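You operate a simulated robot arm through the tools that you are given. There is no shell and no other tool.

You are at the controls of a simulated robot arm. One attempt, no reset.

JOB
Scrub the upturned blue pail clean on the round yellow brush.
Fine: run the water by the yellow swing handle and turn it off again; the pail stays on the brush; leave the other dirty pail. Where these are worked on the way, their far stop is far enough and under half their travel is too little: yellow swing handle.

Only the result counts: the job must be done as asked and must still hold three seconds after the hand-in. Knocking over, shifting, dropping, spilling or breaking anything else fails it.

ROBOT AND FRAMES
A 7-joint arm with a three-finger gripper, fixed in place. Base frame: the origin is at the foot of the arm, x ahead of it, y to its left, z up. Lengths are in mm, angles in rad, forces in N, time in s.
Its first joint turns from -2.897 to 2.897 rad. Payload 2.69 kg.
The tool frame sits at the grasp point between the pads (the TCP): z along the fingers, y along the line on which they close. The tips reach 30 mm beyond it. Largest opening 128 mm; the body of the gripper starts 117 mm behind the TCP.
Orientation is that of the tool frame in the base frame, as a unit quaternion [w, x, y, z]. With the fingers straight down and closing along the base's y, the tool's x points along the base's -x, its y along +y and its z along -z.

CONTROLS
- The arm moves only by the tool play_rows. Its argument "moves" is one flat list of numbers, 7 for each row, row after row: the shift along the tool's x, y, z in units of 40 mm (1.0 is 40 mm), then the turn, a rotation vector about the tool's x, y, z in units of 4 degrees (1.0 is 4 degrees), then the finger opening in m, from 0 to 0.128. In form: [tx, ty, tz, rx, ry, rz, gripper, tx, ty, tz, rx, ry, rz, gripper, ...]. A call has 1 to 20 rows; each row shifts and turns the commanded pose from where the row before left it, along the tool's axes as they then stand. A call with a number of a shift or a turn outside -1 to 1 is refused whole. Each row takes 0.2 s and may step no farther than 50 mm and 0.15 rad from the row before; otherwise, or with a gripper value out of range, the whole call is refused. A pose out of reach is approached as far as the arm can. The call stops where the force on the tool passes 40 N (or 10 N more than at its start, if that is more) or the arm is blocked; 0.2 s more then pass. The fingers move at their own pace and stop on an object; they squeeze with about 34 N. The grip force told is the motor's: it shows also when the fingers shut on nothing. Time passes only in rows, and 0.2 s behind the last, so rows that do not move let the fingers close. The reply holds the time, the measured pose of the TCP, the force on the tool along the base axes, the opening and the grip force, in the units named above and with some noise, with the torque about the TCP (base axes, N m) and any sound that the robot's microphone picked up, and new pictures: "show" is both (left out), scene, wrist or none.
- Cameras (640 x 400 px; columns grow to the right, rows downward): "scene" is fixed at [400.3, 648.3, 1450.7]; the picture's right is [-0.70, -0.71, 0.00], its down [-0.37, 0.36, -0.86] and it looks along [0.61, -0.60, -0.52] (base axes); focal length 326 px, centre (320, 200). "wrist" rides on the gripper at [58, 54, -131] in the tool frame; the picture's right is [-0.68, 0.74, 0.00], its down [-0.62, -0.57, -0.55] and it looks along [-0.40, -0.37, 0.84] (tool axes); focal length 234 px, centre (320, 200).
- raise_lower(by): slides the trunk up (or, below 0, down) by that many mm; the arm rides with it, the base frame stays. It gives what a move gives, with no picture.
- measure_at(camera, pixels): for up to 12 pixels [column, row] of the newest picture of that camera ("zoom" is the newest enlarged one), the place [x, y, z] in the base frame of the surface seen there, good to about 3 mm. It takes no simulated time.
- inspect(camera, box): a new picture of the part [left, top, right, bottom] of that camera's present view, enlarged. It takes no simulated time.
- finish_job(): hands the job in; it is judged then, once.

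Leave the gripper open and the arm clear of the work at the hand-in unless told otherwise.

The tools are called after ">>>" by a JSON object that holds its "api" and its "payload". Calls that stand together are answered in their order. play_rows: Moves the arm, as the interface text tells. Its arguments: {"type":"object","properties":{"moves":{"type":"array","items":{"type":"number"}},"show":{"type":"string","enum":["both","scene","wrist","none"]}},"required":["moves"]} The other tools are called the same way: raise_lower (by) slides the trunk up or down; measure_at (camera, pixels) gives the place of the surface under pixels of a picture; inspect (camera, box) takes an enlarged picture of a part of a camera's view; finish_job () hands the job in.

At the start:

```text
t: 0.0
position: [676.7, 63.7, 1274.6]
orientation: [0.001, 0.0, 1.0, 0.0]
contact_force: [-0.5, -0.2, 0.5]
ft_torque: [0.0, 0.02, 0.0]
grip_width: 127.9
grasp_force: 0.0
trunk travel left (down, up): [-150.0, 200.0]
```

scene: 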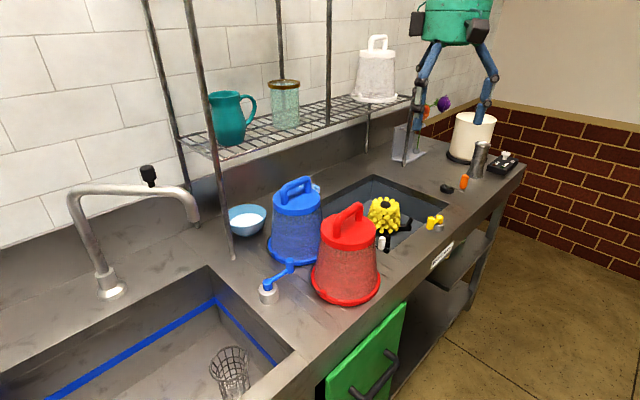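
wrist: 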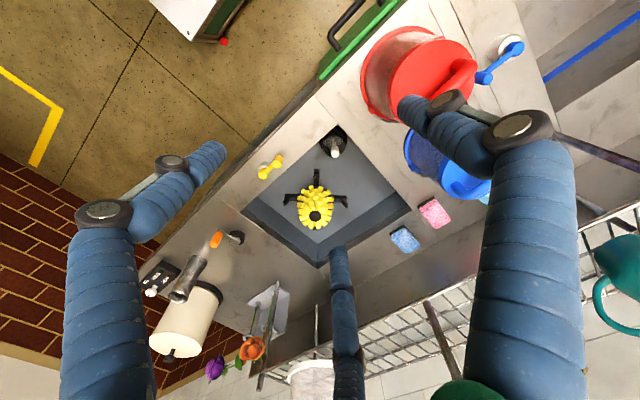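

I see a blue pail (scene ~(295,225)), a red pail (345,255), a yellow brush in a small sink (385,215), a yellow swing handle (435,222) and a blue swing handle (275,285). I'll zoom in on these before moving.

>>> {"api": "inspect", "payload": {"camera": "scene", "box": [240, 160, 480, 310]}}

>>> {"api": "inspect", "payload": {"camera": "wrist", "box": [220, 20, 540, 270]}}

```text
2.67 times, centred on (360, 235) of scene
```

zoom: 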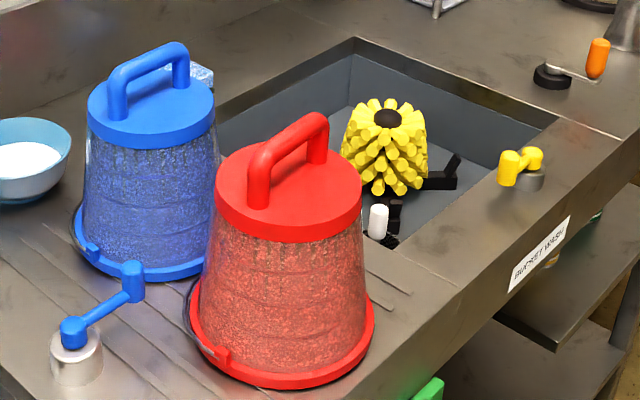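

```text
1.60 times, centred on (380, 145) of wrist
```

zoom: 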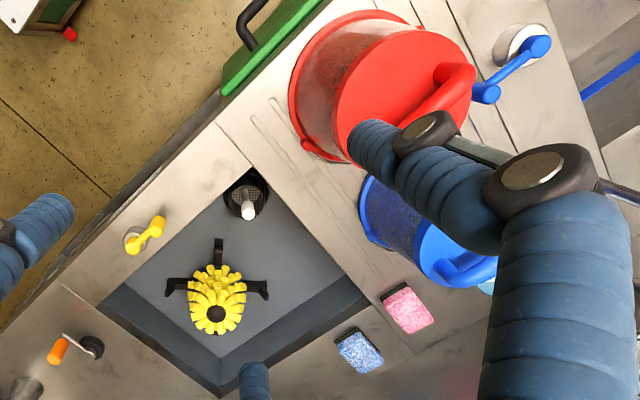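

Both pails stand upside down with a handle on top. Next I measure the pail, the handles and the brush in the scene picture.

>>> {"api": "measure_at", "payload": {"camera": "scene", "pixels": [[280, 193], [295, 185], [309, 181], [290, 207], [280, 255], [384, 203], [430, 226], [441, 219], [437, 228], [268, 286], [289, 264], [345, 206]]}}

>>> {"api": "measure_at", "payload": {"camera": "wrist", "pixels": [[315, 216], [262, 174], [277, 160], [333, 148], [380, 160], [245, 212], [320, 265], [410, 205], [460, 190], [300, 170], [215, 240], [237, 236]]}}

```text
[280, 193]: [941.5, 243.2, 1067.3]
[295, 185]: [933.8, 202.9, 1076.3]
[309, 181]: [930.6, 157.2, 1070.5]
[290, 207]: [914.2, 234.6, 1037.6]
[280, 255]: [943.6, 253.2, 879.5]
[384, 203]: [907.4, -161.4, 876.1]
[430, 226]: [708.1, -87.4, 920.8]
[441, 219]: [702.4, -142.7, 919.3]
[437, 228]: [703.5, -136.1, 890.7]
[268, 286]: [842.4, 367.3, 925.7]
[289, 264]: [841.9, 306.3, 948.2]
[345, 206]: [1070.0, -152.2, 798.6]
```

```text
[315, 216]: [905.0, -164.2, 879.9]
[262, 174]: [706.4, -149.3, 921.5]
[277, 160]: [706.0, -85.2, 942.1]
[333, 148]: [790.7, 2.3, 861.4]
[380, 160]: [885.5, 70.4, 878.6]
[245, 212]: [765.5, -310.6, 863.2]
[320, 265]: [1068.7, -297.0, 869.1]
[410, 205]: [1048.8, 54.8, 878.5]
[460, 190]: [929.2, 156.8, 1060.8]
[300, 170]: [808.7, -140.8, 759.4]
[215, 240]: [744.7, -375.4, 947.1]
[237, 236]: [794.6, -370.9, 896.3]
```

The work surface is at z≈870, with the brush top at about (905,-164,880) and the blue pail's handle near (935,200,1070). Now I zoom closer on the blue pail handle and brush for exact geometry.

>>> {"api": "inspect", "payload": {"camera": "scene", "box": [256, 165, 352, 225]}}

>>> {"api": "measure_at", "payload": {"camera": "scene", "pixels": [[333, 225], [347, 212], [358, 206], [350, 290], [232, 255], [215, 155], [300, 128], [410, 160], [410, 97], [320, 240], [250, 148], [365, 102]]}}

```text
6.67 times, centred on (304, 195) of scene
```

zoom: 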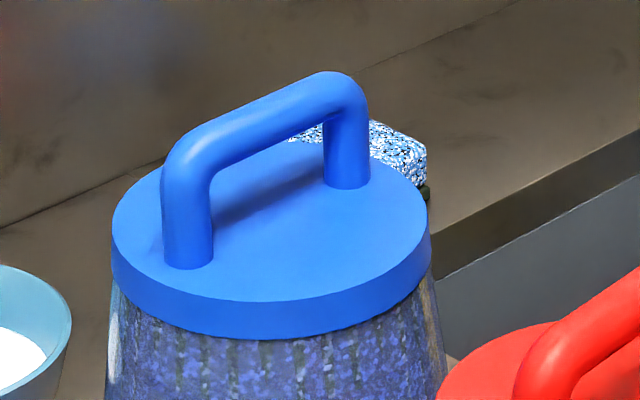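

```text
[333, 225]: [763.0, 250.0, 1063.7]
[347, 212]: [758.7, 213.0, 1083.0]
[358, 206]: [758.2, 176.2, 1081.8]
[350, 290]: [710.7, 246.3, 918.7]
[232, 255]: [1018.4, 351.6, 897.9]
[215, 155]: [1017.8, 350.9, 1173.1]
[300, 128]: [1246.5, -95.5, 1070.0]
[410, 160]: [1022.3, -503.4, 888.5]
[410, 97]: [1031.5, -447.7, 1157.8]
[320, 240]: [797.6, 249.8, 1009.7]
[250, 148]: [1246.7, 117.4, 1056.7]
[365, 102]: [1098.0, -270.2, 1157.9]
```

The shelf's front posts are at x≈1018. I'll measure the bar and pail top in detail from the zoomed picture.

>>> {"api": "measure_at", "payload": {"camera": "zoom", "pixels": [[185, 160], [265, 115], [330, 90], [340, 72], [165, 180], [212, 170], [187, 265], [347, 185], [270, 240], [270, 298], [425, 235], [120, 225]]}}

```text
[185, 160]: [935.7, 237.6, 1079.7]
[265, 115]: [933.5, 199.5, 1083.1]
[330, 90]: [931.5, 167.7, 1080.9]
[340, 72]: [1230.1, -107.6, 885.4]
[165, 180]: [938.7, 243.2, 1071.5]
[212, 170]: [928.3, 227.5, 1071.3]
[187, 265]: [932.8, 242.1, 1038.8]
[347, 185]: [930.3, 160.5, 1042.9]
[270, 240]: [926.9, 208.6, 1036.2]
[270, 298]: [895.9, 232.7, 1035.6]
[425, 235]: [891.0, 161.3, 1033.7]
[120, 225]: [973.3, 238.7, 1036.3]
```

The bar runs along y at x≈934, with its top at z≈1082 and the pail top at z≈1037. Now zooming in on the brush, the sink and the yellow handle.

>>> {"api": "inspect", "payload": {"camera": "scene", "box": [350, 175, 470, 250]}}

>>> {"api": "inspect", "payload": {"camera": "wrist", "box": [230, 110, 390, 260]}}

```text
5.33 times, centred on (410, 212) of scene
```

zoom: 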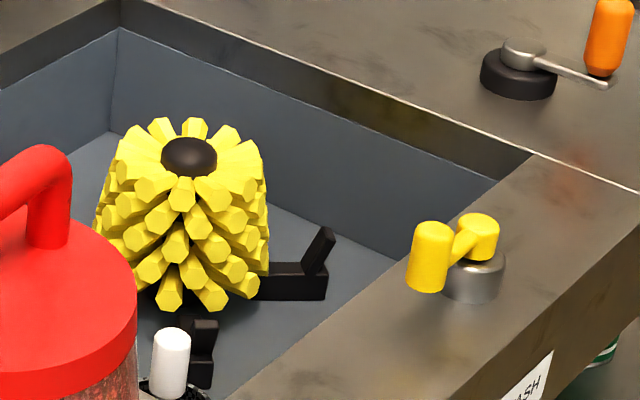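

```text
2.67 times, centred on (310, 185) of wrist
```

zoom: 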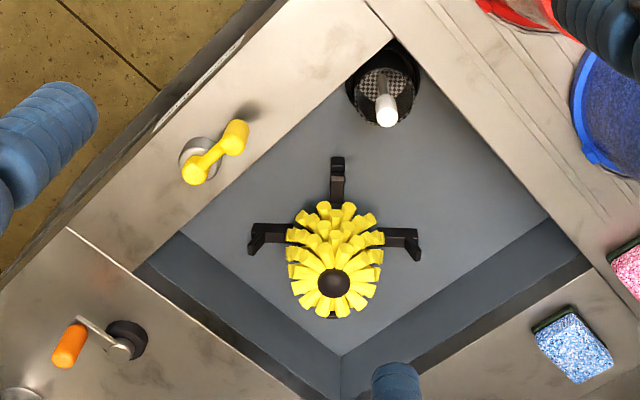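

>>> {"api": "measure_at", "payload": {"camera": "zoom", "pixels": [[334, 284], [334, 202], [295, 285], [380, 285], [338, 163], [338, 180], [252, 240], [414, 240], [300, 235], [385, 105], [370, 85], [280, 180]]}}

>>> {"api": "measure_at", "payload": {"camera": "wrist", "pixels": [[303, 175], [304, 177], [306, 174], [253, 206], [277, 212], [383, 240], [300, 245], [357, 250], [350, 245], [340, 243], [271, 167], [262, 178]]}}

```text
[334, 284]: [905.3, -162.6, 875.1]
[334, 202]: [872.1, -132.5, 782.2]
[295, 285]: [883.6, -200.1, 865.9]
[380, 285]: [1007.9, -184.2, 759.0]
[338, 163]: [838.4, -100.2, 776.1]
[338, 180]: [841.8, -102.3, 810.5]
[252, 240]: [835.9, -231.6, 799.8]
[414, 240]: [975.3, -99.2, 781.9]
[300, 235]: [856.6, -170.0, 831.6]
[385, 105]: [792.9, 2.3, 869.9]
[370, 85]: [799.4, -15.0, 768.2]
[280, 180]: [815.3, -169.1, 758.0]
```

```text
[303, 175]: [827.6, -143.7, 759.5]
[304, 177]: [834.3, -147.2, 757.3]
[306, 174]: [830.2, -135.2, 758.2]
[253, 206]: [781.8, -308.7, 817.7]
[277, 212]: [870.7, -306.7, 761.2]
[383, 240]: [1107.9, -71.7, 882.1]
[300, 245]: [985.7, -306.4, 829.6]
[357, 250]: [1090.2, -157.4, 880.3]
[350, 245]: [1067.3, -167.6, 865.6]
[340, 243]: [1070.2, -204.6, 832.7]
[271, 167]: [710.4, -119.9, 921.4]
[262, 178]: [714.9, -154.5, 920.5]
```

The brush centre is at about (905,-165), with four support arms whose tips lie about 94 mm out. I'll look closely at the gripper, the shelf edge and the crank area.

>>> {"api": "inspect", "payload": {"camera": "scene", "box": [380, 0, 540, 200]}}

>>> {"api": "measure_at", "payload": {"camera": "scene", "pixels": [[216, 158], [260, 143], [310, 126], [350, 113], [385, 103], [405, 98], [230, 115], [285, 110], [375, 80], [375, 45], [245, 222], [300, 240]]}}

```text
2.00 times, centred on (460, 100) of scene
```

zoom: 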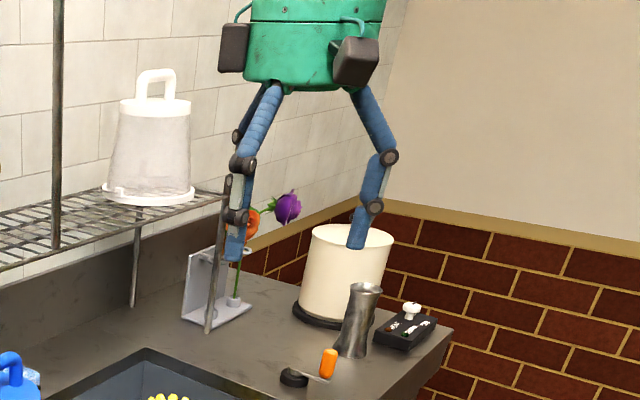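

```text
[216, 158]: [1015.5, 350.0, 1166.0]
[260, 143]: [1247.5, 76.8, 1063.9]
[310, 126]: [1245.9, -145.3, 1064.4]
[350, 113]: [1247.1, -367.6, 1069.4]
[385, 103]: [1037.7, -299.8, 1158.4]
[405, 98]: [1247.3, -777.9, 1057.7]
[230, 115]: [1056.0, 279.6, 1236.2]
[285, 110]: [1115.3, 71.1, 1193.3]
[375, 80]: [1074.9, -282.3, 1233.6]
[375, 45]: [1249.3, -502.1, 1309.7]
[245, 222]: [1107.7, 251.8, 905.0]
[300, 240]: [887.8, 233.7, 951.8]
```

The gripper in the picture looks like a green palm with several articulated blue legs. I'll measure where those legs actually are, since that decides how the bar can be gripped.

>>> {"api": "measure_at", "payload": {"camera": "wrist", "pixels": [[212, 152], [195, 175], [172, 163], [338, 258], [343, 280], [346, 340], [405, 105], [430, 120], [447, 102], [515, 125], [105, 212], [525, 200]]}}

>>> {"api": "measure_at", "payload": {"camera": "zoom", "pixels": [[235, 250], [237, 215], [243, 165], [357, 240], [375, 205], [385, 160], [228, 192], [260, 120], [370, 110], [300, 60], [350, 60], [232, 50]]}}

```text
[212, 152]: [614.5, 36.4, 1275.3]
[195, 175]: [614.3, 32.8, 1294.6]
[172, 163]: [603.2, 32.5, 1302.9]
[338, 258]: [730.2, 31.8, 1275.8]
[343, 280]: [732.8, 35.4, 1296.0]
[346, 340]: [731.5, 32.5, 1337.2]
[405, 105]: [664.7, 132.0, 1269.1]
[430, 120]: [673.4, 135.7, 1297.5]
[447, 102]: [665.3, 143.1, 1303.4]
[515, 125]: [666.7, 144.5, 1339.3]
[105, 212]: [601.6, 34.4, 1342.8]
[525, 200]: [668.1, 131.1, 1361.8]
```

```text
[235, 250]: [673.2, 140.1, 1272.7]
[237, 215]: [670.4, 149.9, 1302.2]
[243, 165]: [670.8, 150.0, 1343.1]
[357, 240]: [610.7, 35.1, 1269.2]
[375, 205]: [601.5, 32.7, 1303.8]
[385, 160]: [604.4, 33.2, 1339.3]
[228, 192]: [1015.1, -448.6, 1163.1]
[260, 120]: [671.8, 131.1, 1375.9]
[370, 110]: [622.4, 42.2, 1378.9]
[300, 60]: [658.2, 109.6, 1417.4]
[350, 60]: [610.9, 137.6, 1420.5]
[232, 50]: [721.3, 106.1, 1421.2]
```

The visible legs spread around the TCP (tips at about (668,138), (612,34) and (732,33)), and the declared closing axis is tool y. The bar lies along base y, so I need to close along base x. I'll turn -80° about tool z in place while partly closing to about 70 mm, and watch how the fingers move.

>>> {"api": "play_rows", "payload": {"moves": [0, 0, 0, 0, 0, -1, 0.128, 0, 0, 0, 0, 0, -1, 0.128, 0, 0, 0, 0, 0, -1, 0.128, 0, 0, 0, 0, 0, -1, 0.128, 0, 0, 0, 0, 0, -1, 0.128, 0, 0, 0, 0, 0, -1, 0.128, 0, 0, 0, 0, 0, -1, 0.128, 0, 0, 0, 0, 0, -1, 0.128, 0, 0, 0, 0, 0, -1, 0.128, 0, 0, 0, 0, 0, -1, 0.07, 0, 0, 0, 0, 0, -1, 0.07, 0, 0, 0, 0, 0, -1, 0.07, 0, 0, 0, 0, 0, -1, 0.07, 0, 0, 0, 0, 0, -1, 0.07, 0, 0, 0, 0, 0, -1, 0.07, 0, 0, 0, 0, 0, -1, 0.07, 0, 0, 0, 0, 0, -1, 0.07, 0, 0, 0, 0, 0, -1, 0.07, 0, 0, 0, 0, 0, -1, 0.07, 0, 0, 0, 0, 0, -1, 0.07]}}

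```text
t: 4.2
position: [675.3, 63.0, 1276.1]
orientation: [0.0, -0.644, 0.765, 0.0]
contact_force: [0.2, 0.5, 0.2]
ft_torque: [-0.01, 0.01, -0.04]
grip_width: 70.3
grasp_force: 0.1
trunk travel left (down, up): [-150.0, 200.0]
```

scene: 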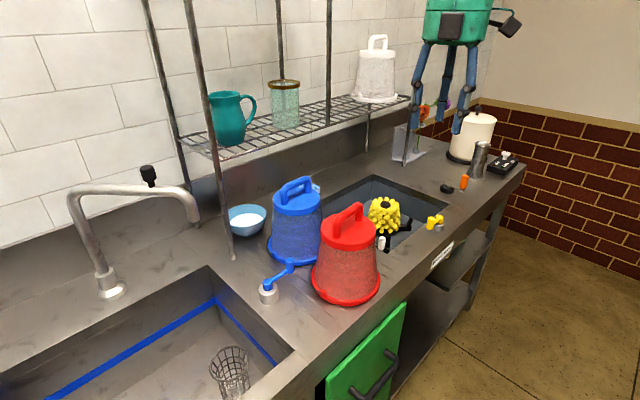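
wrist: 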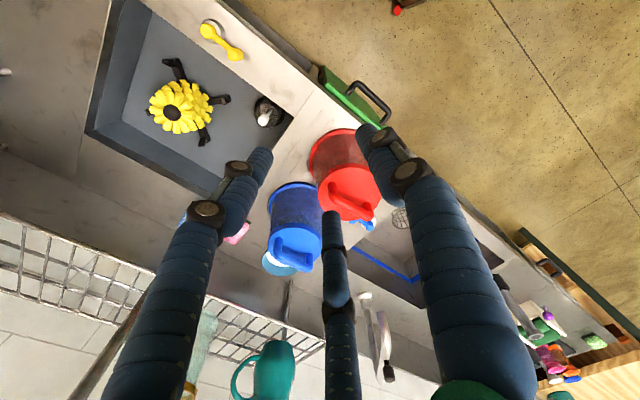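

The turn reached 80° and the legs converge toward the axis as they close. Measuring the tips at a 70 mm opening.

>>> {"api": "measure_at", "payload": {"camera": "wrist", "pixels": [[262, 155], [240, 185], [330, 218], [334, 250], [366, 133], [380, 155], [300, 255], [335, 195]]}}

>>> {"api": "inspect", "payload": {"camera": "wrist", "box": [230, 110, 440, 290]}}

```text
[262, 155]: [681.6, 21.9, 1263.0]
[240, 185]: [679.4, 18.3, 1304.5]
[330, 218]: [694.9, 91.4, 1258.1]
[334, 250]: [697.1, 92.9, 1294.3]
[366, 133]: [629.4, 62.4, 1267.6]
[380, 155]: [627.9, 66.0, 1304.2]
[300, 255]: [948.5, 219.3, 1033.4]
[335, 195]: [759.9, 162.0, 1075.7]
```

```text
2.22 times, centred on (335, 200) of wrist
```

zoom: 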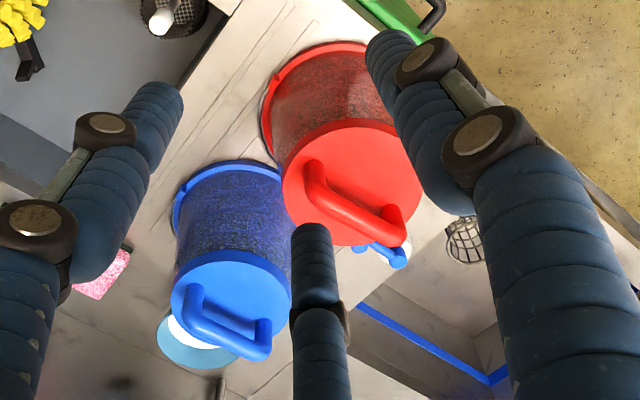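

The single leg is on the -x side and two are on the +x side, so they form a centred grip. I'll finish the yaw (about -6.4° more), set the opening to 90 mm, and move to hover above the blue pail bar at (935,202,1200).

>>> {"api": "play_rows", "payload": {"moves": [0, 0, 0, 0, 0, -0.8, 0.09, 0, 0, 0, 0, 0, -0.8, 0.09, -0.48, -0.785, 0, 0, 0, 0, 0.09, -0.48, -0.785, 0, 0, 0, 0, 0.09, -0.48, -0.785, 0, 0, 0, 0, 0.09, -0.48, -0.785, 0, 0, 0, 0, 0.09, -0.48, -0.785, 0, 0, 0, 0, 0.09, -0.48, -0.785, 0, 0, 0, 0, 0.09, -0.48, -0.785, 0, 0, 0, 0, 0.09, -0.48, -0.785, 0, 0, 0, 0, 0.09, 0, 0, 0.9, 0, 0, 0, 0.09, 0, 0, 0.9, 0, 0, 0, 0.09]}}

```text
t: 6.8
position: [938.9, 201.3, 1201.9]
orientation: [0.001, -0.684, 0.729, 0.0]
contact_force: [0.2, 0.3, 1.5]
ft_torque: [0.02, 0.0, 0.01]
grip_width: 89.7
grasp_force: 0.1
trunk travel left (down, up): [-150.0, 200.0]
```

scene: 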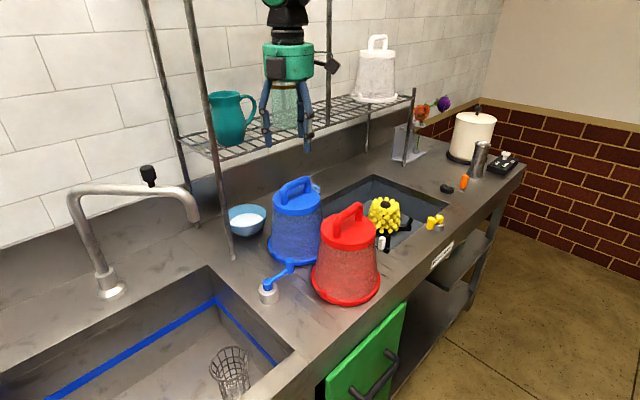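
wrist: 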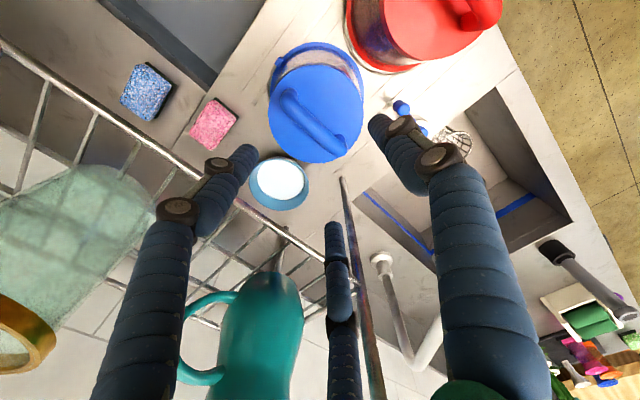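

I'm hovering at (939,201,1202). I'll measure the bar from above, plus the shelf front rail and the nearby leg, to check clearance before descending.

>>> {"api": "measure_at", "payload": {"camera": "wrist", "pixels": [[288, 97], [313, 122], [338, 145], [325, 133], [300, 110], [40, 70], [150, 135], [230, 190], [300, 250], [240, 160], [330, 230], [180, 215]]}}

>>> {"api": "inspect", "payload": {"camera": "wrist", "box": [250, 30, 400, 180]}}

>>> {"api": "inspect", "payload": {"camera": "scene", "box": [190, 0, 390, 200]}}

```text
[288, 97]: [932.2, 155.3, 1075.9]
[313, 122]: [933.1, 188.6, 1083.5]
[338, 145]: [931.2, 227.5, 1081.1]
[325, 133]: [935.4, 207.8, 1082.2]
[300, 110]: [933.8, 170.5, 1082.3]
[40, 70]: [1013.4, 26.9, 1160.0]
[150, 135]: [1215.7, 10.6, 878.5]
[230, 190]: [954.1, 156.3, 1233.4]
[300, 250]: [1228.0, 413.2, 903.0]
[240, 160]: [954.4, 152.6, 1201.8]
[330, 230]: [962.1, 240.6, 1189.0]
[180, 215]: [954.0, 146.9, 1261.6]
```

```text
2.67 times, centred on (325, 105) of wrist
```

zoom: 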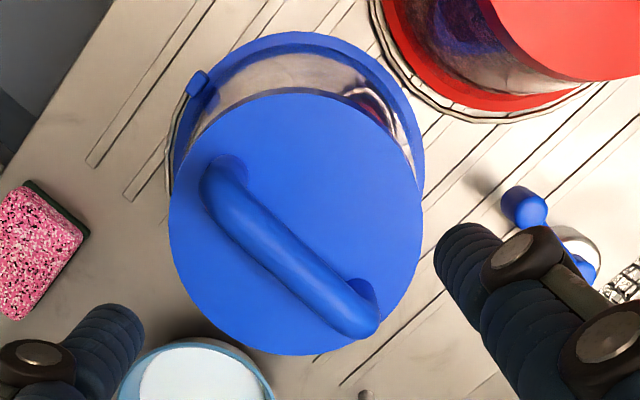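

```text
2.00 times, centred on (290, 100) of scene
```

zoom: 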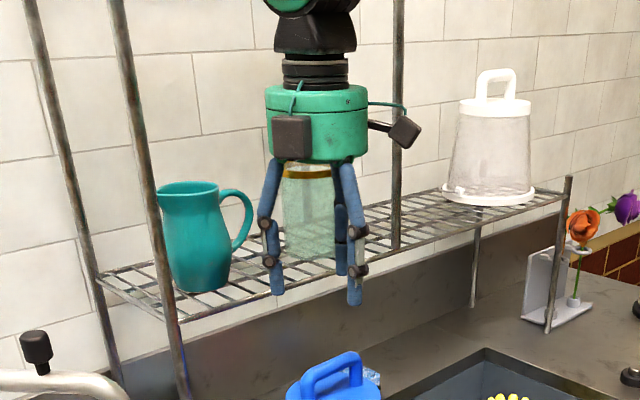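

The shelf rail is at x≈1013, so it clears. The bar centre is about (934,200) with its top at z≈1082. I'll shift 4 mm toward -x and descend to TCP z≈1077.

>>> {"api": "play_rows", "payload": {"moves": [0, 0.12, 0.6, 0, 0, 0, 0.09, 0, 0, 0.6, 0, 0, 0, 0.09, 0, 0, 0.6, 0, 0, 0, 0.09, 0, 0, 0.6, 0, 0, 0, 0.09, 0, 0, 0.4, 0, 0, 0, 0.09, 0, 0, 0.3, 0, 0, 0, 0.09]}}

```text
t: 8.2
position: [932.8, 202.2, 1081.2]
orientation: [0.0, -0.685, 0.729, 0.0]
contact_force: [0.0, -0.3, 0.5]
ft_torque: [0.01, 0.0, 0.02]
grip_width: 90.0
grasp_force: 0.0
trunk travel left (down, up): [-150.0, 200.0]
```

scene: 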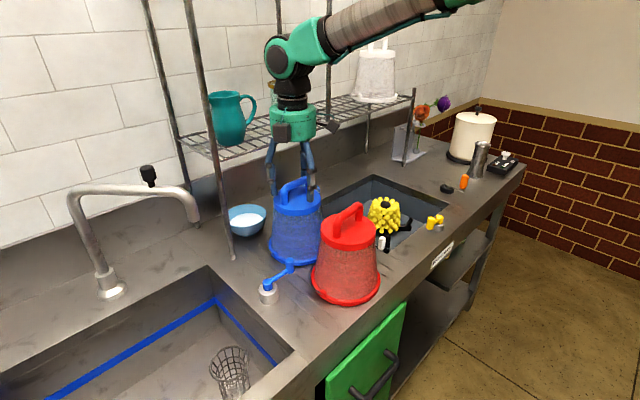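
wrist: 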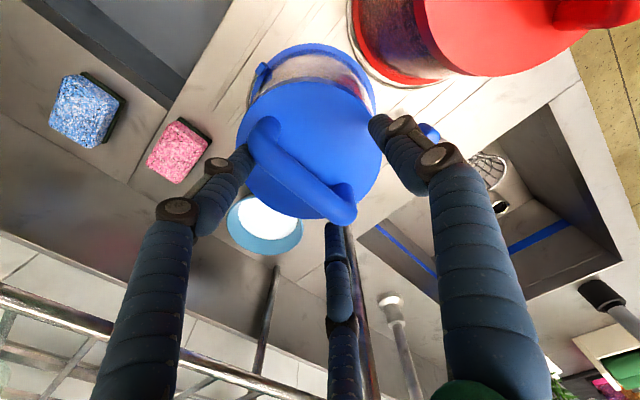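

TCP is at (932.8,202.2,1081), with the bar centred between the fingers. I'll lower 5 mm more and close on the bar.

>>> {"api": "play_rows", "payload": {"moves": [0, 0, 0.13, 0, 0, 0, 0.09, 0, 0, 0, 0, 0, 0, 0.04, 0, 0, 0, 0, 0, 0, 0.0, 0, 0, 0, 0, 0, 0, 0.0, 0, 0, 0, 0, 0, 0, 0.0]}}

```text
t: 9.4
position: [933.2, 202.0, 1074.1]
orientation: [0.0, -0.684, 0.729, 0.0]
contact_force: [-0.5, 0.8, -0.8]
ft_torque: [0.03, 0.03, -0.01]
grip_width: 26.6
grasp_force: 33.9
trunk travel left (down, up): [-150.0, 200.0]
```

scene: 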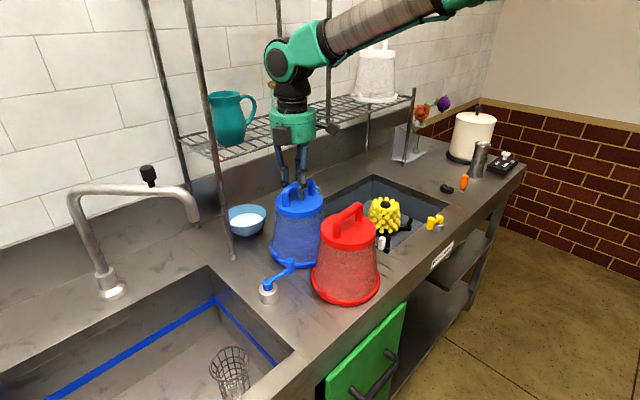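
wrist: 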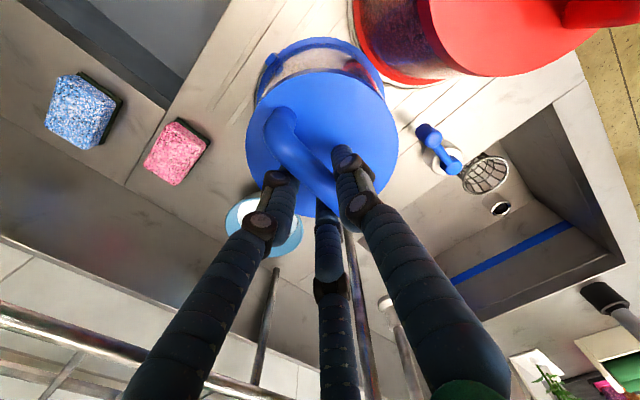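

Fingers stopped at 26.6 mm with 34 N on the bar. Lifting gently 30 mm to test the hold.

>>> {"api": "play_rows", "payload": {"moves": [0, 0, -0.25, 0, 0, 0, 0, 0, 0, -0.25, 0, 0, 0, 0, 0, 0, -0.25, 0, 0, 0, 0, 0, 0, 0, 0, 0, 0, 0]}}

```text
t: 10.4
position: [931.4, 202.8, 1103.4]
orientation: [0.0, -0.684, 0.729, -0.001]
contact_force: [-0.2, 0.3, -2.3]
ft_torque: [-0.02, -0.05, 0.03]
grip_width: 26.4
grasp_force: 33.5
trunk travel left (down, up): [-150.0, 200.0]
```

scene: 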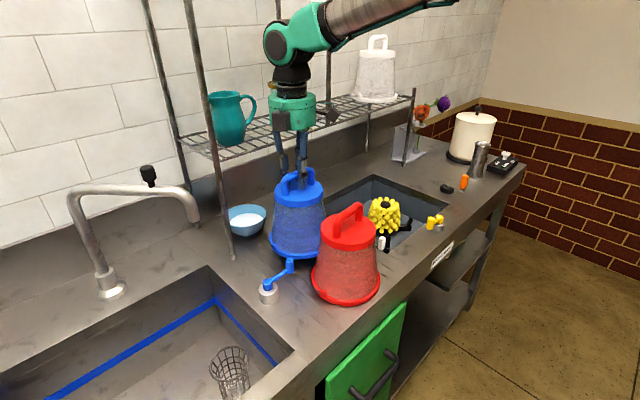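
wrist: 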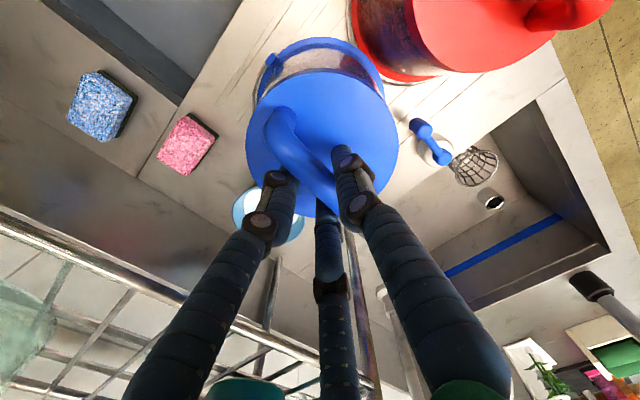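

The pail hangs steady (about 3 N). I'll raise 60 mm more, then carry it along -y to above the brush at (905,-165).

>>> {"api": "play_rows", "payload": {"moves": [0, 0, -0.5, 0, 0, 0, 0, 0, 0, -0.5, 0, 0, 0, 0, 0, 0, -0.5, 0, 0, 0, 0, 0.4, 0.01, 0, 0, 0, 0, 0, 0.7, 0.01, 0, 0, 0, 0, 0, 0.7, 0.01, 0, 0, 0, 0, 0, 0.7, 0.01, 0, 0, 0, 0, 0, 0.7, 0.01, 0, 0, 0, 0, 0, 0.7, 0.01, 0, 0, 0, 0, 0, 0.7, 0.01, 0, 0, 0, 0, 0, 0.7, 0.01, 0, 0, 0, 0, 0, 0.7, 0.01, 0, 0, 0, 0, 0, 0.7, 0.01, 0, 0, 0, 0, 0, 0.7, 0.01, 0, 0, 0, 0, 0, 0.7, 0.01, 0, 0, 0, 0, 0, 0.7, 0.01, 0, 0, 0, 0, 0, 0.4, 0.0, 0, 0, 0, 0, 0, 0, 0, 0, 0, 0, 0, 0]}}

```text
t: 14.2
position: [900.1, -164.9, 1166.8]
orientation: [0.0, -0.685, 0.729, 0.0]
contact_force: [0.3, -0.4, -2.7]
ft_torque: [0.04, -0.03, 0.01]
grip_width: 26.4
grasp_force: 34.4
trunk travel left (down, up): [-150.0, 200.0]
```

scene: 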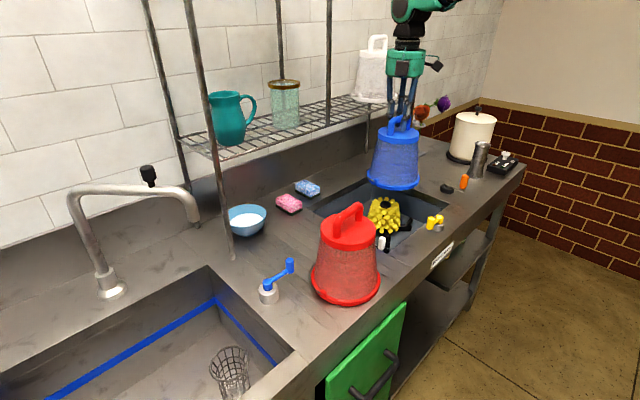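
wrist: 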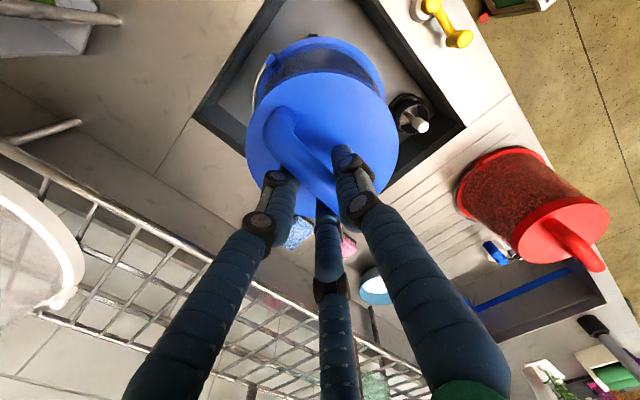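

The pail hangs over the brush. I'll measure the pail's rim and top to find its axis relative to the brush centre (905,-165).

>>> {"api": "inspect", "payload": {"camera": "scene", "box": [345, 90, 465, 260]}}

>>> {"api": "measure_at", "payload": {"camera": "wrist", "pixels": [[255, 130], [390, 120], [315, 78], [375, 190], [260, 170], [330, 100], [280, 115], [350, 90], [385, 90], [262, 85], [310, 45], [300, 140]]}}

```text
2.35 times, centred on (405, 175) of scene
```

zoom: 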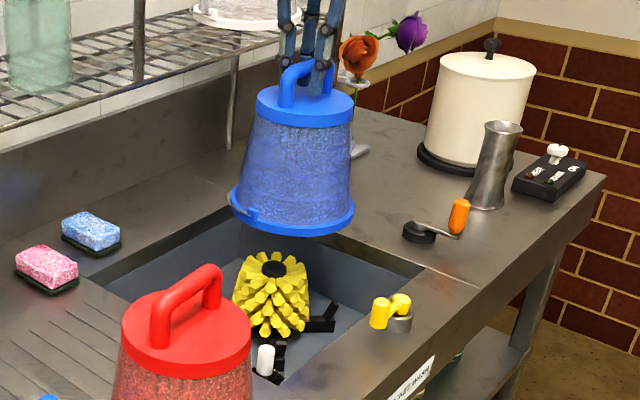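

```text
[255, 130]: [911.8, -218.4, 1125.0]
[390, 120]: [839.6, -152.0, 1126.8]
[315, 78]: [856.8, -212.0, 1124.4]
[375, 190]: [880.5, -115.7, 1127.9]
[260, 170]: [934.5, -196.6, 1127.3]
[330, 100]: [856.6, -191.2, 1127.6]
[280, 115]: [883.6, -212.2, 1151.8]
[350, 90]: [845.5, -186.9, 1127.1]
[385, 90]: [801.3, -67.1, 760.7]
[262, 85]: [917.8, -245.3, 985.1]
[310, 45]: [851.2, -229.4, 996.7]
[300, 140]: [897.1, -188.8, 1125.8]
```

I'll zoom in the wrist view to sample the exact top-disc edge.

>>> {"api": "inspect", "payload": {"camera": "wrist", "box": [230, 25, 420, 225]}}

```text
2.00 times, centred on (325, 125) of wrist
```

zoom: 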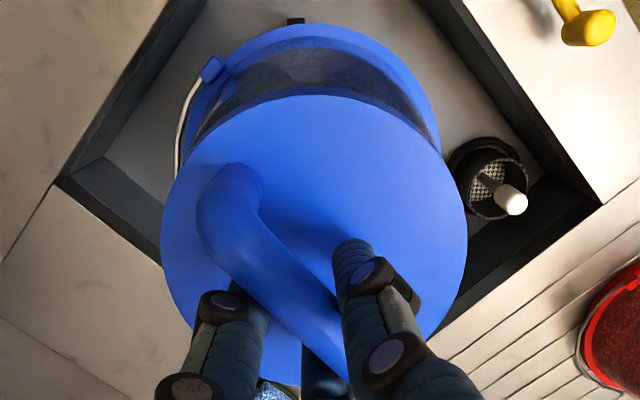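

>>> {"api": "measure_at", "payload": {"camera": "zoom", "pixels": [[168, 225], [182, 165], [228, 122], [310, 100], [385, 122], [440, 165], [463, 215], [450, 290], [425, 330], [185, 305], [300, 28], [425, 90]]}}

```text
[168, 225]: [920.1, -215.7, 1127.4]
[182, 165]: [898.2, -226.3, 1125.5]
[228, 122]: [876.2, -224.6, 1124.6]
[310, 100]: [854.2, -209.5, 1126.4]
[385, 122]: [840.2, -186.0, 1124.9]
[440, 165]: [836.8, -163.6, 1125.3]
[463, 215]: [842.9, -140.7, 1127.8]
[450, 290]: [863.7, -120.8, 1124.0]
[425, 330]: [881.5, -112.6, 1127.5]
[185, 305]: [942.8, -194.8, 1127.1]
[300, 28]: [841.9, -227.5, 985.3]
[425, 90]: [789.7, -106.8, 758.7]
```

The circle fit gives the pail top centre at (893,-169), radius ≈56.5. I'll cross-check with the scene camera, and re-check the brush centre as well.

>>> {"api": "inspect", "payload": {"camera": "scene", "box": [355, 110, 435, 260]}}

```text
2.67 times, centred on (395, 185) of scene
```

zoom: 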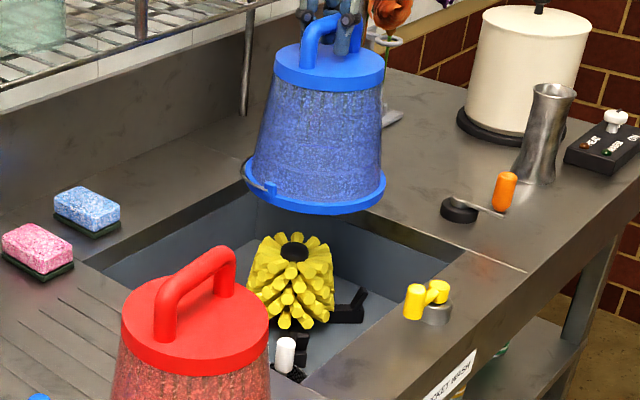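

>>> {"api": "measure_at", "payload": {"camera": "zoom", "pixels": [[277, 62], [290, 75], [320, 83], [350, 80], [375, 70], [383, 58], [247, 190], [270, 203], [315, 210], [360, 203], [383, 187], [294, 246]]}}

>>> {"api": "measure_at", "payload": {"camera": "scene", "pixels": [[384, 203], [377, 203], [391, 203], [384, 200], [380, 207], [388, 207]]}}

```text
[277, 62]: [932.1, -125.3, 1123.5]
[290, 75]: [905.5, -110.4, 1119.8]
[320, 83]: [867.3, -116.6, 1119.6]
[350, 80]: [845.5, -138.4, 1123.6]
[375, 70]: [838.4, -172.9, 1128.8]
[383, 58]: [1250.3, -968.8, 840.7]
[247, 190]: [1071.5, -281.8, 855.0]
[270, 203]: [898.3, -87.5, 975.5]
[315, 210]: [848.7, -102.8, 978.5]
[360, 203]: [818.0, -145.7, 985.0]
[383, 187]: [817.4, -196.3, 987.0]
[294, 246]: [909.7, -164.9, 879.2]
```

```text
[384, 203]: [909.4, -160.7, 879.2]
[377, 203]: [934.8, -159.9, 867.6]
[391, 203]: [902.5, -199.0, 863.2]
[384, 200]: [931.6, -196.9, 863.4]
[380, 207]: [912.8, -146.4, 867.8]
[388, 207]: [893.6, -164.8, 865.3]
```

Both views agree that the pail axis is at about (895,-168), with rim radius ≈80, while the brush is at (906,-164). I'll also check where the rim lugs and bail wire sit relative to the diagonal support stops.

>>> {"api": "inspect", "payload": {"camera": "wrist", "box": [240, 25, 340, 125]}}

>>> {"api": "measure_at", "payload": {"camera": "wrist", "pixels": [[271, 60], [273, 57], [262, 75], [254, 95], [256, 100], [268, 63]]}}

>>> {"api": "measure_at", "payload": {"camera": "scene", "pixels": [[370, 182], [373, 188], [376, 187], [369, 179], [366, 176]]}}

```text
4.00 times, centred on (290, 75) of wrist
```

zoom: 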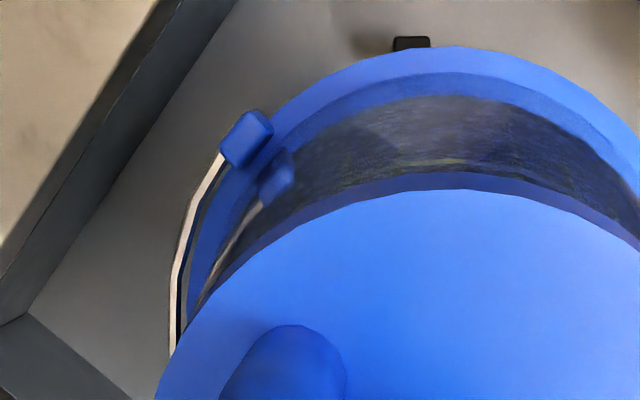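

```text
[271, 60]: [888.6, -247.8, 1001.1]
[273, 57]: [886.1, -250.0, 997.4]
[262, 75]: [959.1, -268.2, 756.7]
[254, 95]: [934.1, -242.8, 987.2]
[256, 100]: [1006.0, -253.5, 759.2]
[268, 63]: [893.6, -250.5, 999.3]
```

```text
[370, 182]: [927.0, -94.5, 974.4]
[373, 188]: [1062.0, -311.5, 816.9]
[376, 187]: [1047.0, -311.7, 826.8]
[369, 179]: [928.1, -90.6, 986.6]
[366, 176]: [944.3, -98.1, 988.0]
```

The lugs are at ±y, between the diagonal stops, which is good. I'll shift the pail (+11,+3.5) mm to centre it, then lower 130 mm in moderate steps.

>>> {"api": "play_rows", "payload": {"moves": [-0.105, -0.27, 0, 0, 0, 0, 0, 0, 0, 0.4, 0, 0, 0, 0, 0, 0, 0.5, 0, 0, 0, 0, 0, 0, 0.5, 0, 0, 0, 0, 0, 0, 0.5, 0, 0, 0, 0, 0, 0, 0.5, 0, 0, 0, 0, 0, 0, 0.5, 0, 0, 0, 0, 0, 0, 0.35, 0, 0, 0, 0, 0, 0, 0, 0, 0, 0, 0]}}

```text
t: 16.2
position: [914.6, -164.2, 1034.8]
orientation: [0.0, -0.685, 0.729, 0.0]
contact_force: [0.3, 0.1, -2.1]
ft_torque: [0.03, 0.04, -0.03]
grip_width: 26.5
grasp_force: 34.0
trunk travel left (down, up): [-150.0, 200.0]
```

scene: 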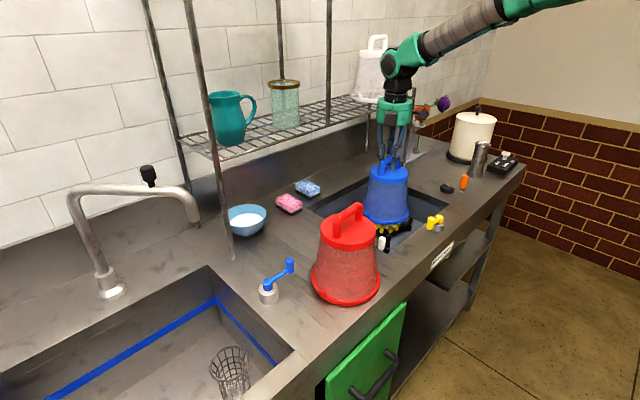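
wrist: 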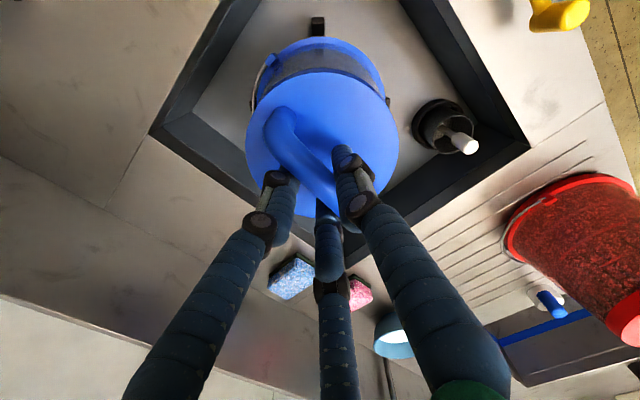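

Now at z=1035. Measuring the pail axis again at this height.

>>> {"api": "inspect", "payload": {"camera": "wrist", "box": [230, 0, 420, 225]}}

>>> {"api": "inspect", "payload": {"camera": "scene", "box": [345, 140, 445, 260]}}

```text
1.78 times, centred on (325, 112) of wrist
```

zoom: 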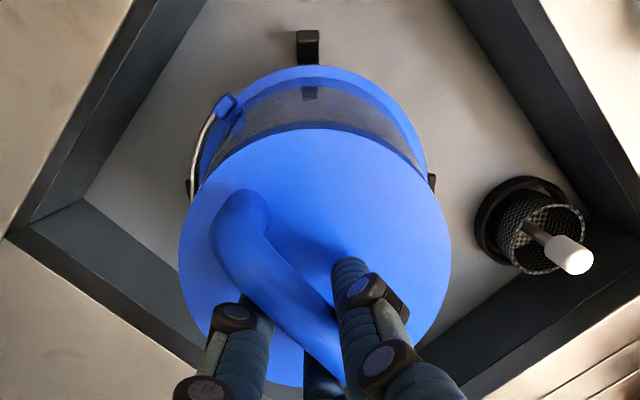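

```text
3.33 times, centred on (395, 200) of scene
```

zoom: 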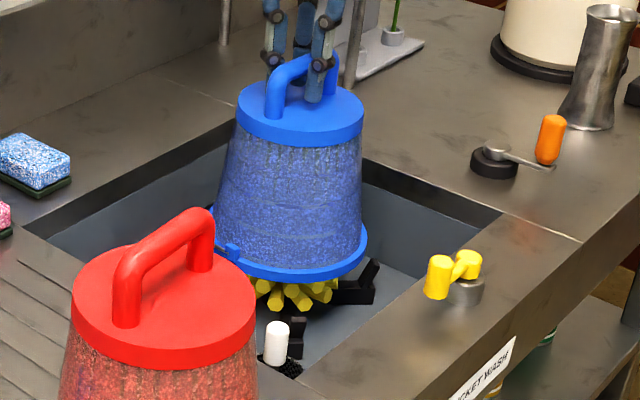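

>>> {"api": "measure_at", "payload": {"camera": "zoom", "pixels": [[243, 118], [258, 128], [282, 135], [312, 135], [340, 128], [357, 118], [222, 250], [260, 270], [300, 272], [340, 262], [362, 243], [368, 265]]}}

>>> {"api": "measure_at", "payload": {"camera": "wrist", "pixels": [[247, 135], [255, 110], [275, 88], [310, 74], [345, 78], [375, 93], [393, 118], [396, 145], [385, 172], [250, 160], [317, 24], [256, 92]]}}

```text
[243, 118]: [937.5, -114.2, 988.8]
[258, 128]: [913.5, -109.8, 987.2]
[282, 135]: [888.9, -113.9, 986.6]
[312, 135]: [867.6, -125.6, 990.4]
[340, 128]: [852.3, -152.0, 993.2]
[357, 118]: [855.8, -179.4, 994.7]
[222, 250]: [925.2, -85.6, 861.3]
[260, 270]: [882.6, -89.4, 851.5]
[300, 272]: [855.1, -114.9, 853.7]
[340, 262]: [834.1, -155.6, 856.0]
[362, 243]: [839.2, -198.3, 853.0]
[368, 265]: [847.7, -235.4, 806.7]
```

```text
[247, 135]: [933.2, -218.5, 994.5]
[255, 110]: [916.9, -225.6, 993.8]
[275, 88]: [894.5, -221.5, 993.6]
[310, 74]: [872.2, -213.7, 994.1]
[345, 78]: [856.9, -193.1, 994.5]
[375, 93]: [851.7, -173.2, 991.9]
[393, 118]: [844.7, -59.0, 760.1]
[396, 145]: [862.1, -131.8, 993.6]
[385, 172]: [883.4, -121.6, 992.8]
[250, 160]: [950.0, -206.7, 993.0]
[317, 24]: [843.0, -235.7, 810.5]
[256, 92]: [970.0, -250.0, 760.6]
```

The pail axis is at about (909,-168), within 4 mm of the brush. I'll nudge (-2,+2) and lower gently until contact is felt.

>>> {"api": "play_rows", "payload": {"moves": [-0.05, 0.05, 0.2, 0, 0, 0, 0, 0, 0, 0.3, 0, 0, 0, 0, 0, 0, 0.3, 0, 0, 0, 0, 0, 0, 0.1, 0, 0, 0, 0, 0, 0, 0, 0, 0, 0, 0]}}

```text
t: 17.4
position: [913.4, -160.7, 997.8]
orientation: [0.001, -0.684, 0.729, 0.001]
contact_force: [-0.5, 1.0, -3.1]
ft_torque: [0.02, 0.0, 0.02]
grip_width: 26.5
grasp_force: 34.1
trunk travel left (down, up): [-150.0, 200.0]
```

scene: 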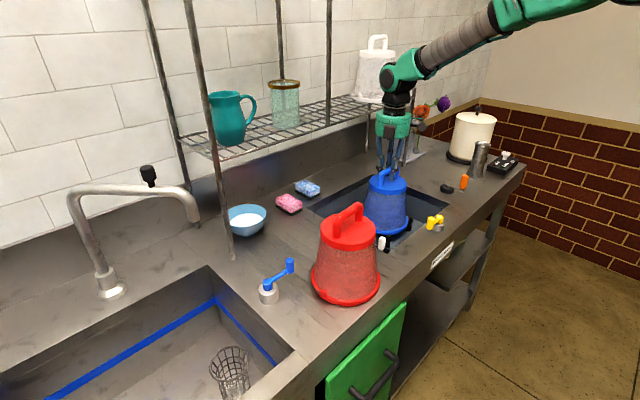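
wrist: 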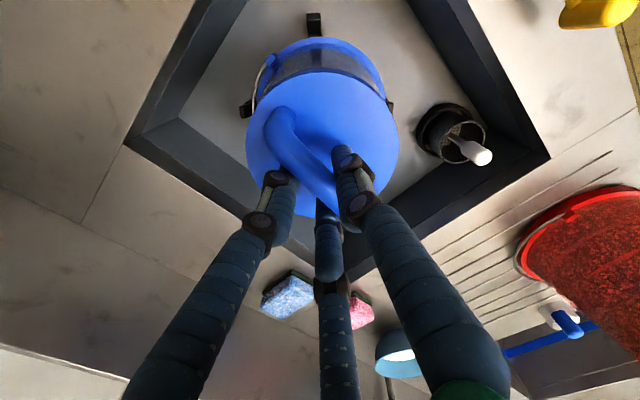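

Still free at z=998 with the pail centred over the stops. I'll continue in small 3 mm steps to contact.

>>> {"api": "play_rows", "payload": {"moves": [0, 0, 0.08, 0, 0, 0, 0, 0, 0, 0.08, 0, 0, 0, 0, 0, 0, 0.08, 0, 0, 0, 0, 0, 0, 0.08, 0, 0, 0, 0, 0, 0, 0, 0, 0, 0, 0], "show": "none"}}

```text
t: 18.6
position: [912.7, -158.6, 985.3]
orientation: [0.0, -0.685, 0.729, 0.0]
contact_force: [0.4, 0.1, -2.3]
ft_torque: [0.03, 0.01, -0.04]
grip_width: 26.4
grasp_force: 34.1
trunk travel left (down, up): [-150.0, 200.0]
```

No contact yet at z=985. I'll take three more small steps and then look.

>>> {"api": "play_rows", "payload": {"moves": [0, 0, 0.08, 0, 0, 0, 0, 0, 0, 0.08, 0, 0, 0, 0, 0, 0, 0.08, 0, 0, 0, 0, 0, 0, 0, 0, 0, 0, 0]}}

>>> {"api": "inspect", "payload": {"camera": "scene", "box": [345, 140, 445, 260]}}

>>> {"api": "inspect", "payload": {"camera": "wrist", "box": [220, 0, 420, 225]}}

```text
t: 19.6
position: [912.3, -160.3, 974.9]
orientation: [0.0, -0.684, 0.729, 0.0]
contact_force: [-0.2, 0.6, -3.2]
ft_torque: [0.02, 0.02, 0.0]
grip_width: 26.3
grasp_force: 33.9
trunk travel left (down, up): [-150.0, 200.0]
```

scene: 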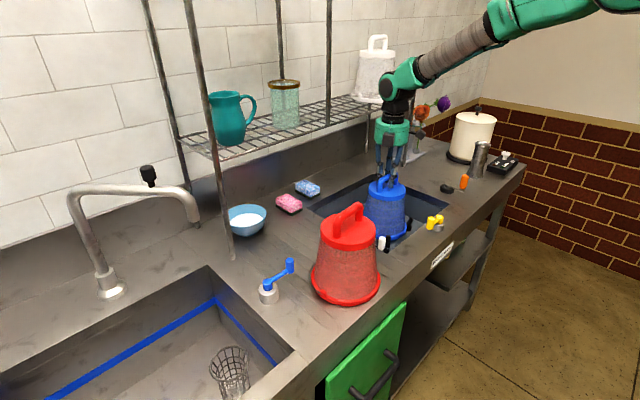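
wrist: 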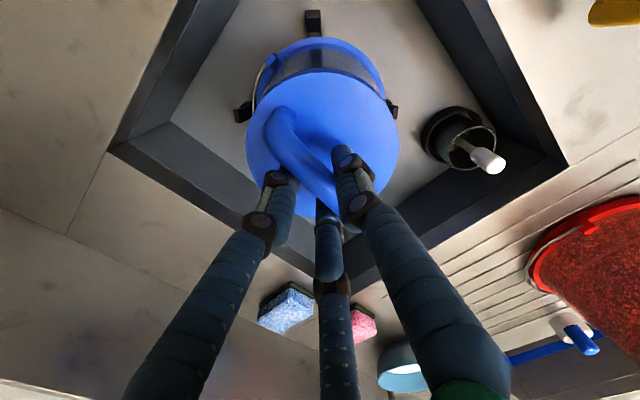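

```text
3.33 times, centred on (395, 200) of scene
```

zoom: 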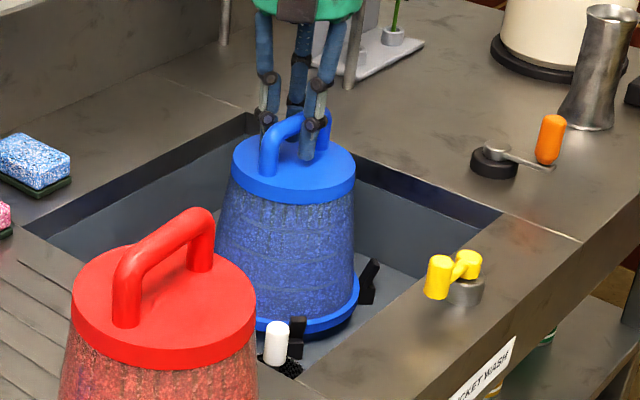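

```text
1.78 times, centred on (320, 112) of wrist
```

zoom: 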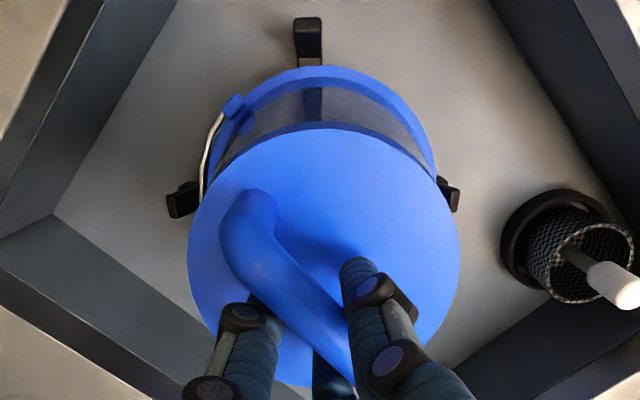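

The pail is centred between the stops. I'll keep lowering until the force reading shows support.

>>> {"api": "play_rows", "payload": {"moves": [0, 0, 0.08, 0, 0, 0, 0, 0, 0, 0.08, 0, 0, 0, 0, 0, 0, 0, 0, 0, 0, 0], "show": "none"}}

```text
t: 20.4
position: [913.1, -159.5, 975.5]
orientation: [0.002, -0.684, 0.729, -0.003]
contact_force: [-0.4, -2.6, 33.8]
ft_torque: [0.04, 0.17, 0.03]
grip_width: 26.5
grasp_force: 34.5
trunk travel left (down, up): [-150.0, 200.0]
```

Contact at z≈975.5: 34 N pushing up, so the pail is seated. I'll relieve the push by a few mm and view.

>>> {"api": "play_rows", "payload": {"moves": [0, 0, -0.08, 0, 0, 0, 0, 0, 0, -0.06, 0, 0, 0, 0, 0, 0, 0, 0, 0, 0, 0]}}

>>> {"api": "inspect", "payload": {"camera": "scene", "box": [345, 140, 445, 260]}}

>>> {"api": "inspect", "payload": {"camera": "scene", "box": [420, 130, 540, 240]}}

```text
t: 21.2
position: [912.4, -158.4, 976.3]
orientation: [0.0, -0.684, 0.729, 0.0]
contact_force: [7.0, -4.7, 21.0]
ft_torque: [-0.17, 0.18, 0.08]
grip_width: 26.6
grasp_force: 33.8
trunk travel left (down, up): [-150.0, 200.0]
```

scene: 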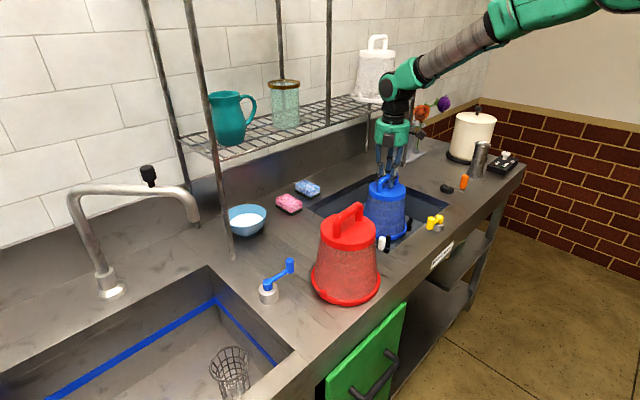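
wrist: 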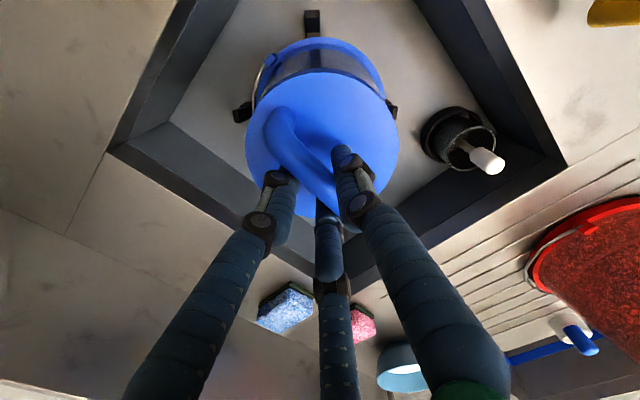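

```text
3.33 times, centred on (395, 200) of scene
```

zoom: 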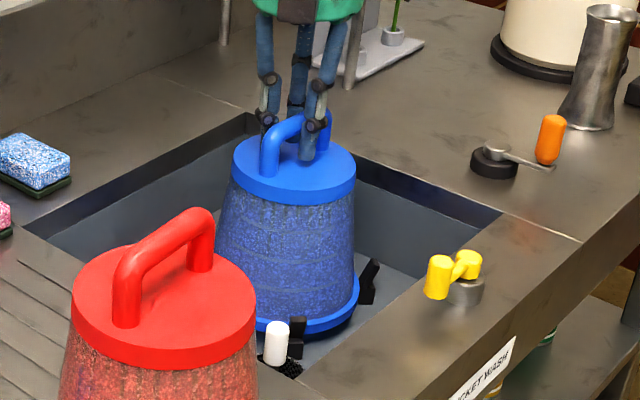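

```text
3.64 times, centred on (480, 185) of scene
```

zoom: 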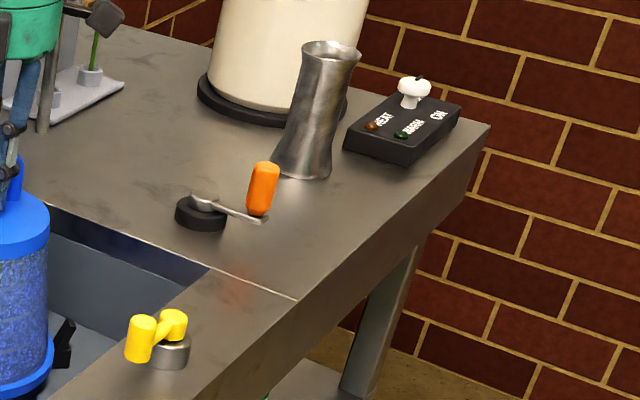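

The pail seats on the arms with a small sideways bias (+x,-y). I'll nudge that way and ease up before letting go.

>>> {"api": "play_rows", "payload": {"moves": [0.06, -0.07, -0.04, 0, 0, 0, 0, 0, 0, 0, 0, 0, 0, 0], "show": "none"}}

```text
t: 21.8
position: [914.1, -159.8, 974.1]
orientation: [-0.001, -0.685, 0.728, 0.001]
contact_force: [-0.9, 2.7, 6.7]
ft_torque: [-0.03, 0.16, -0.09]
grip_width: 26.2
grasp_force: 34.2
trunk travel left (down, up): [-150.0, 200.0]
```

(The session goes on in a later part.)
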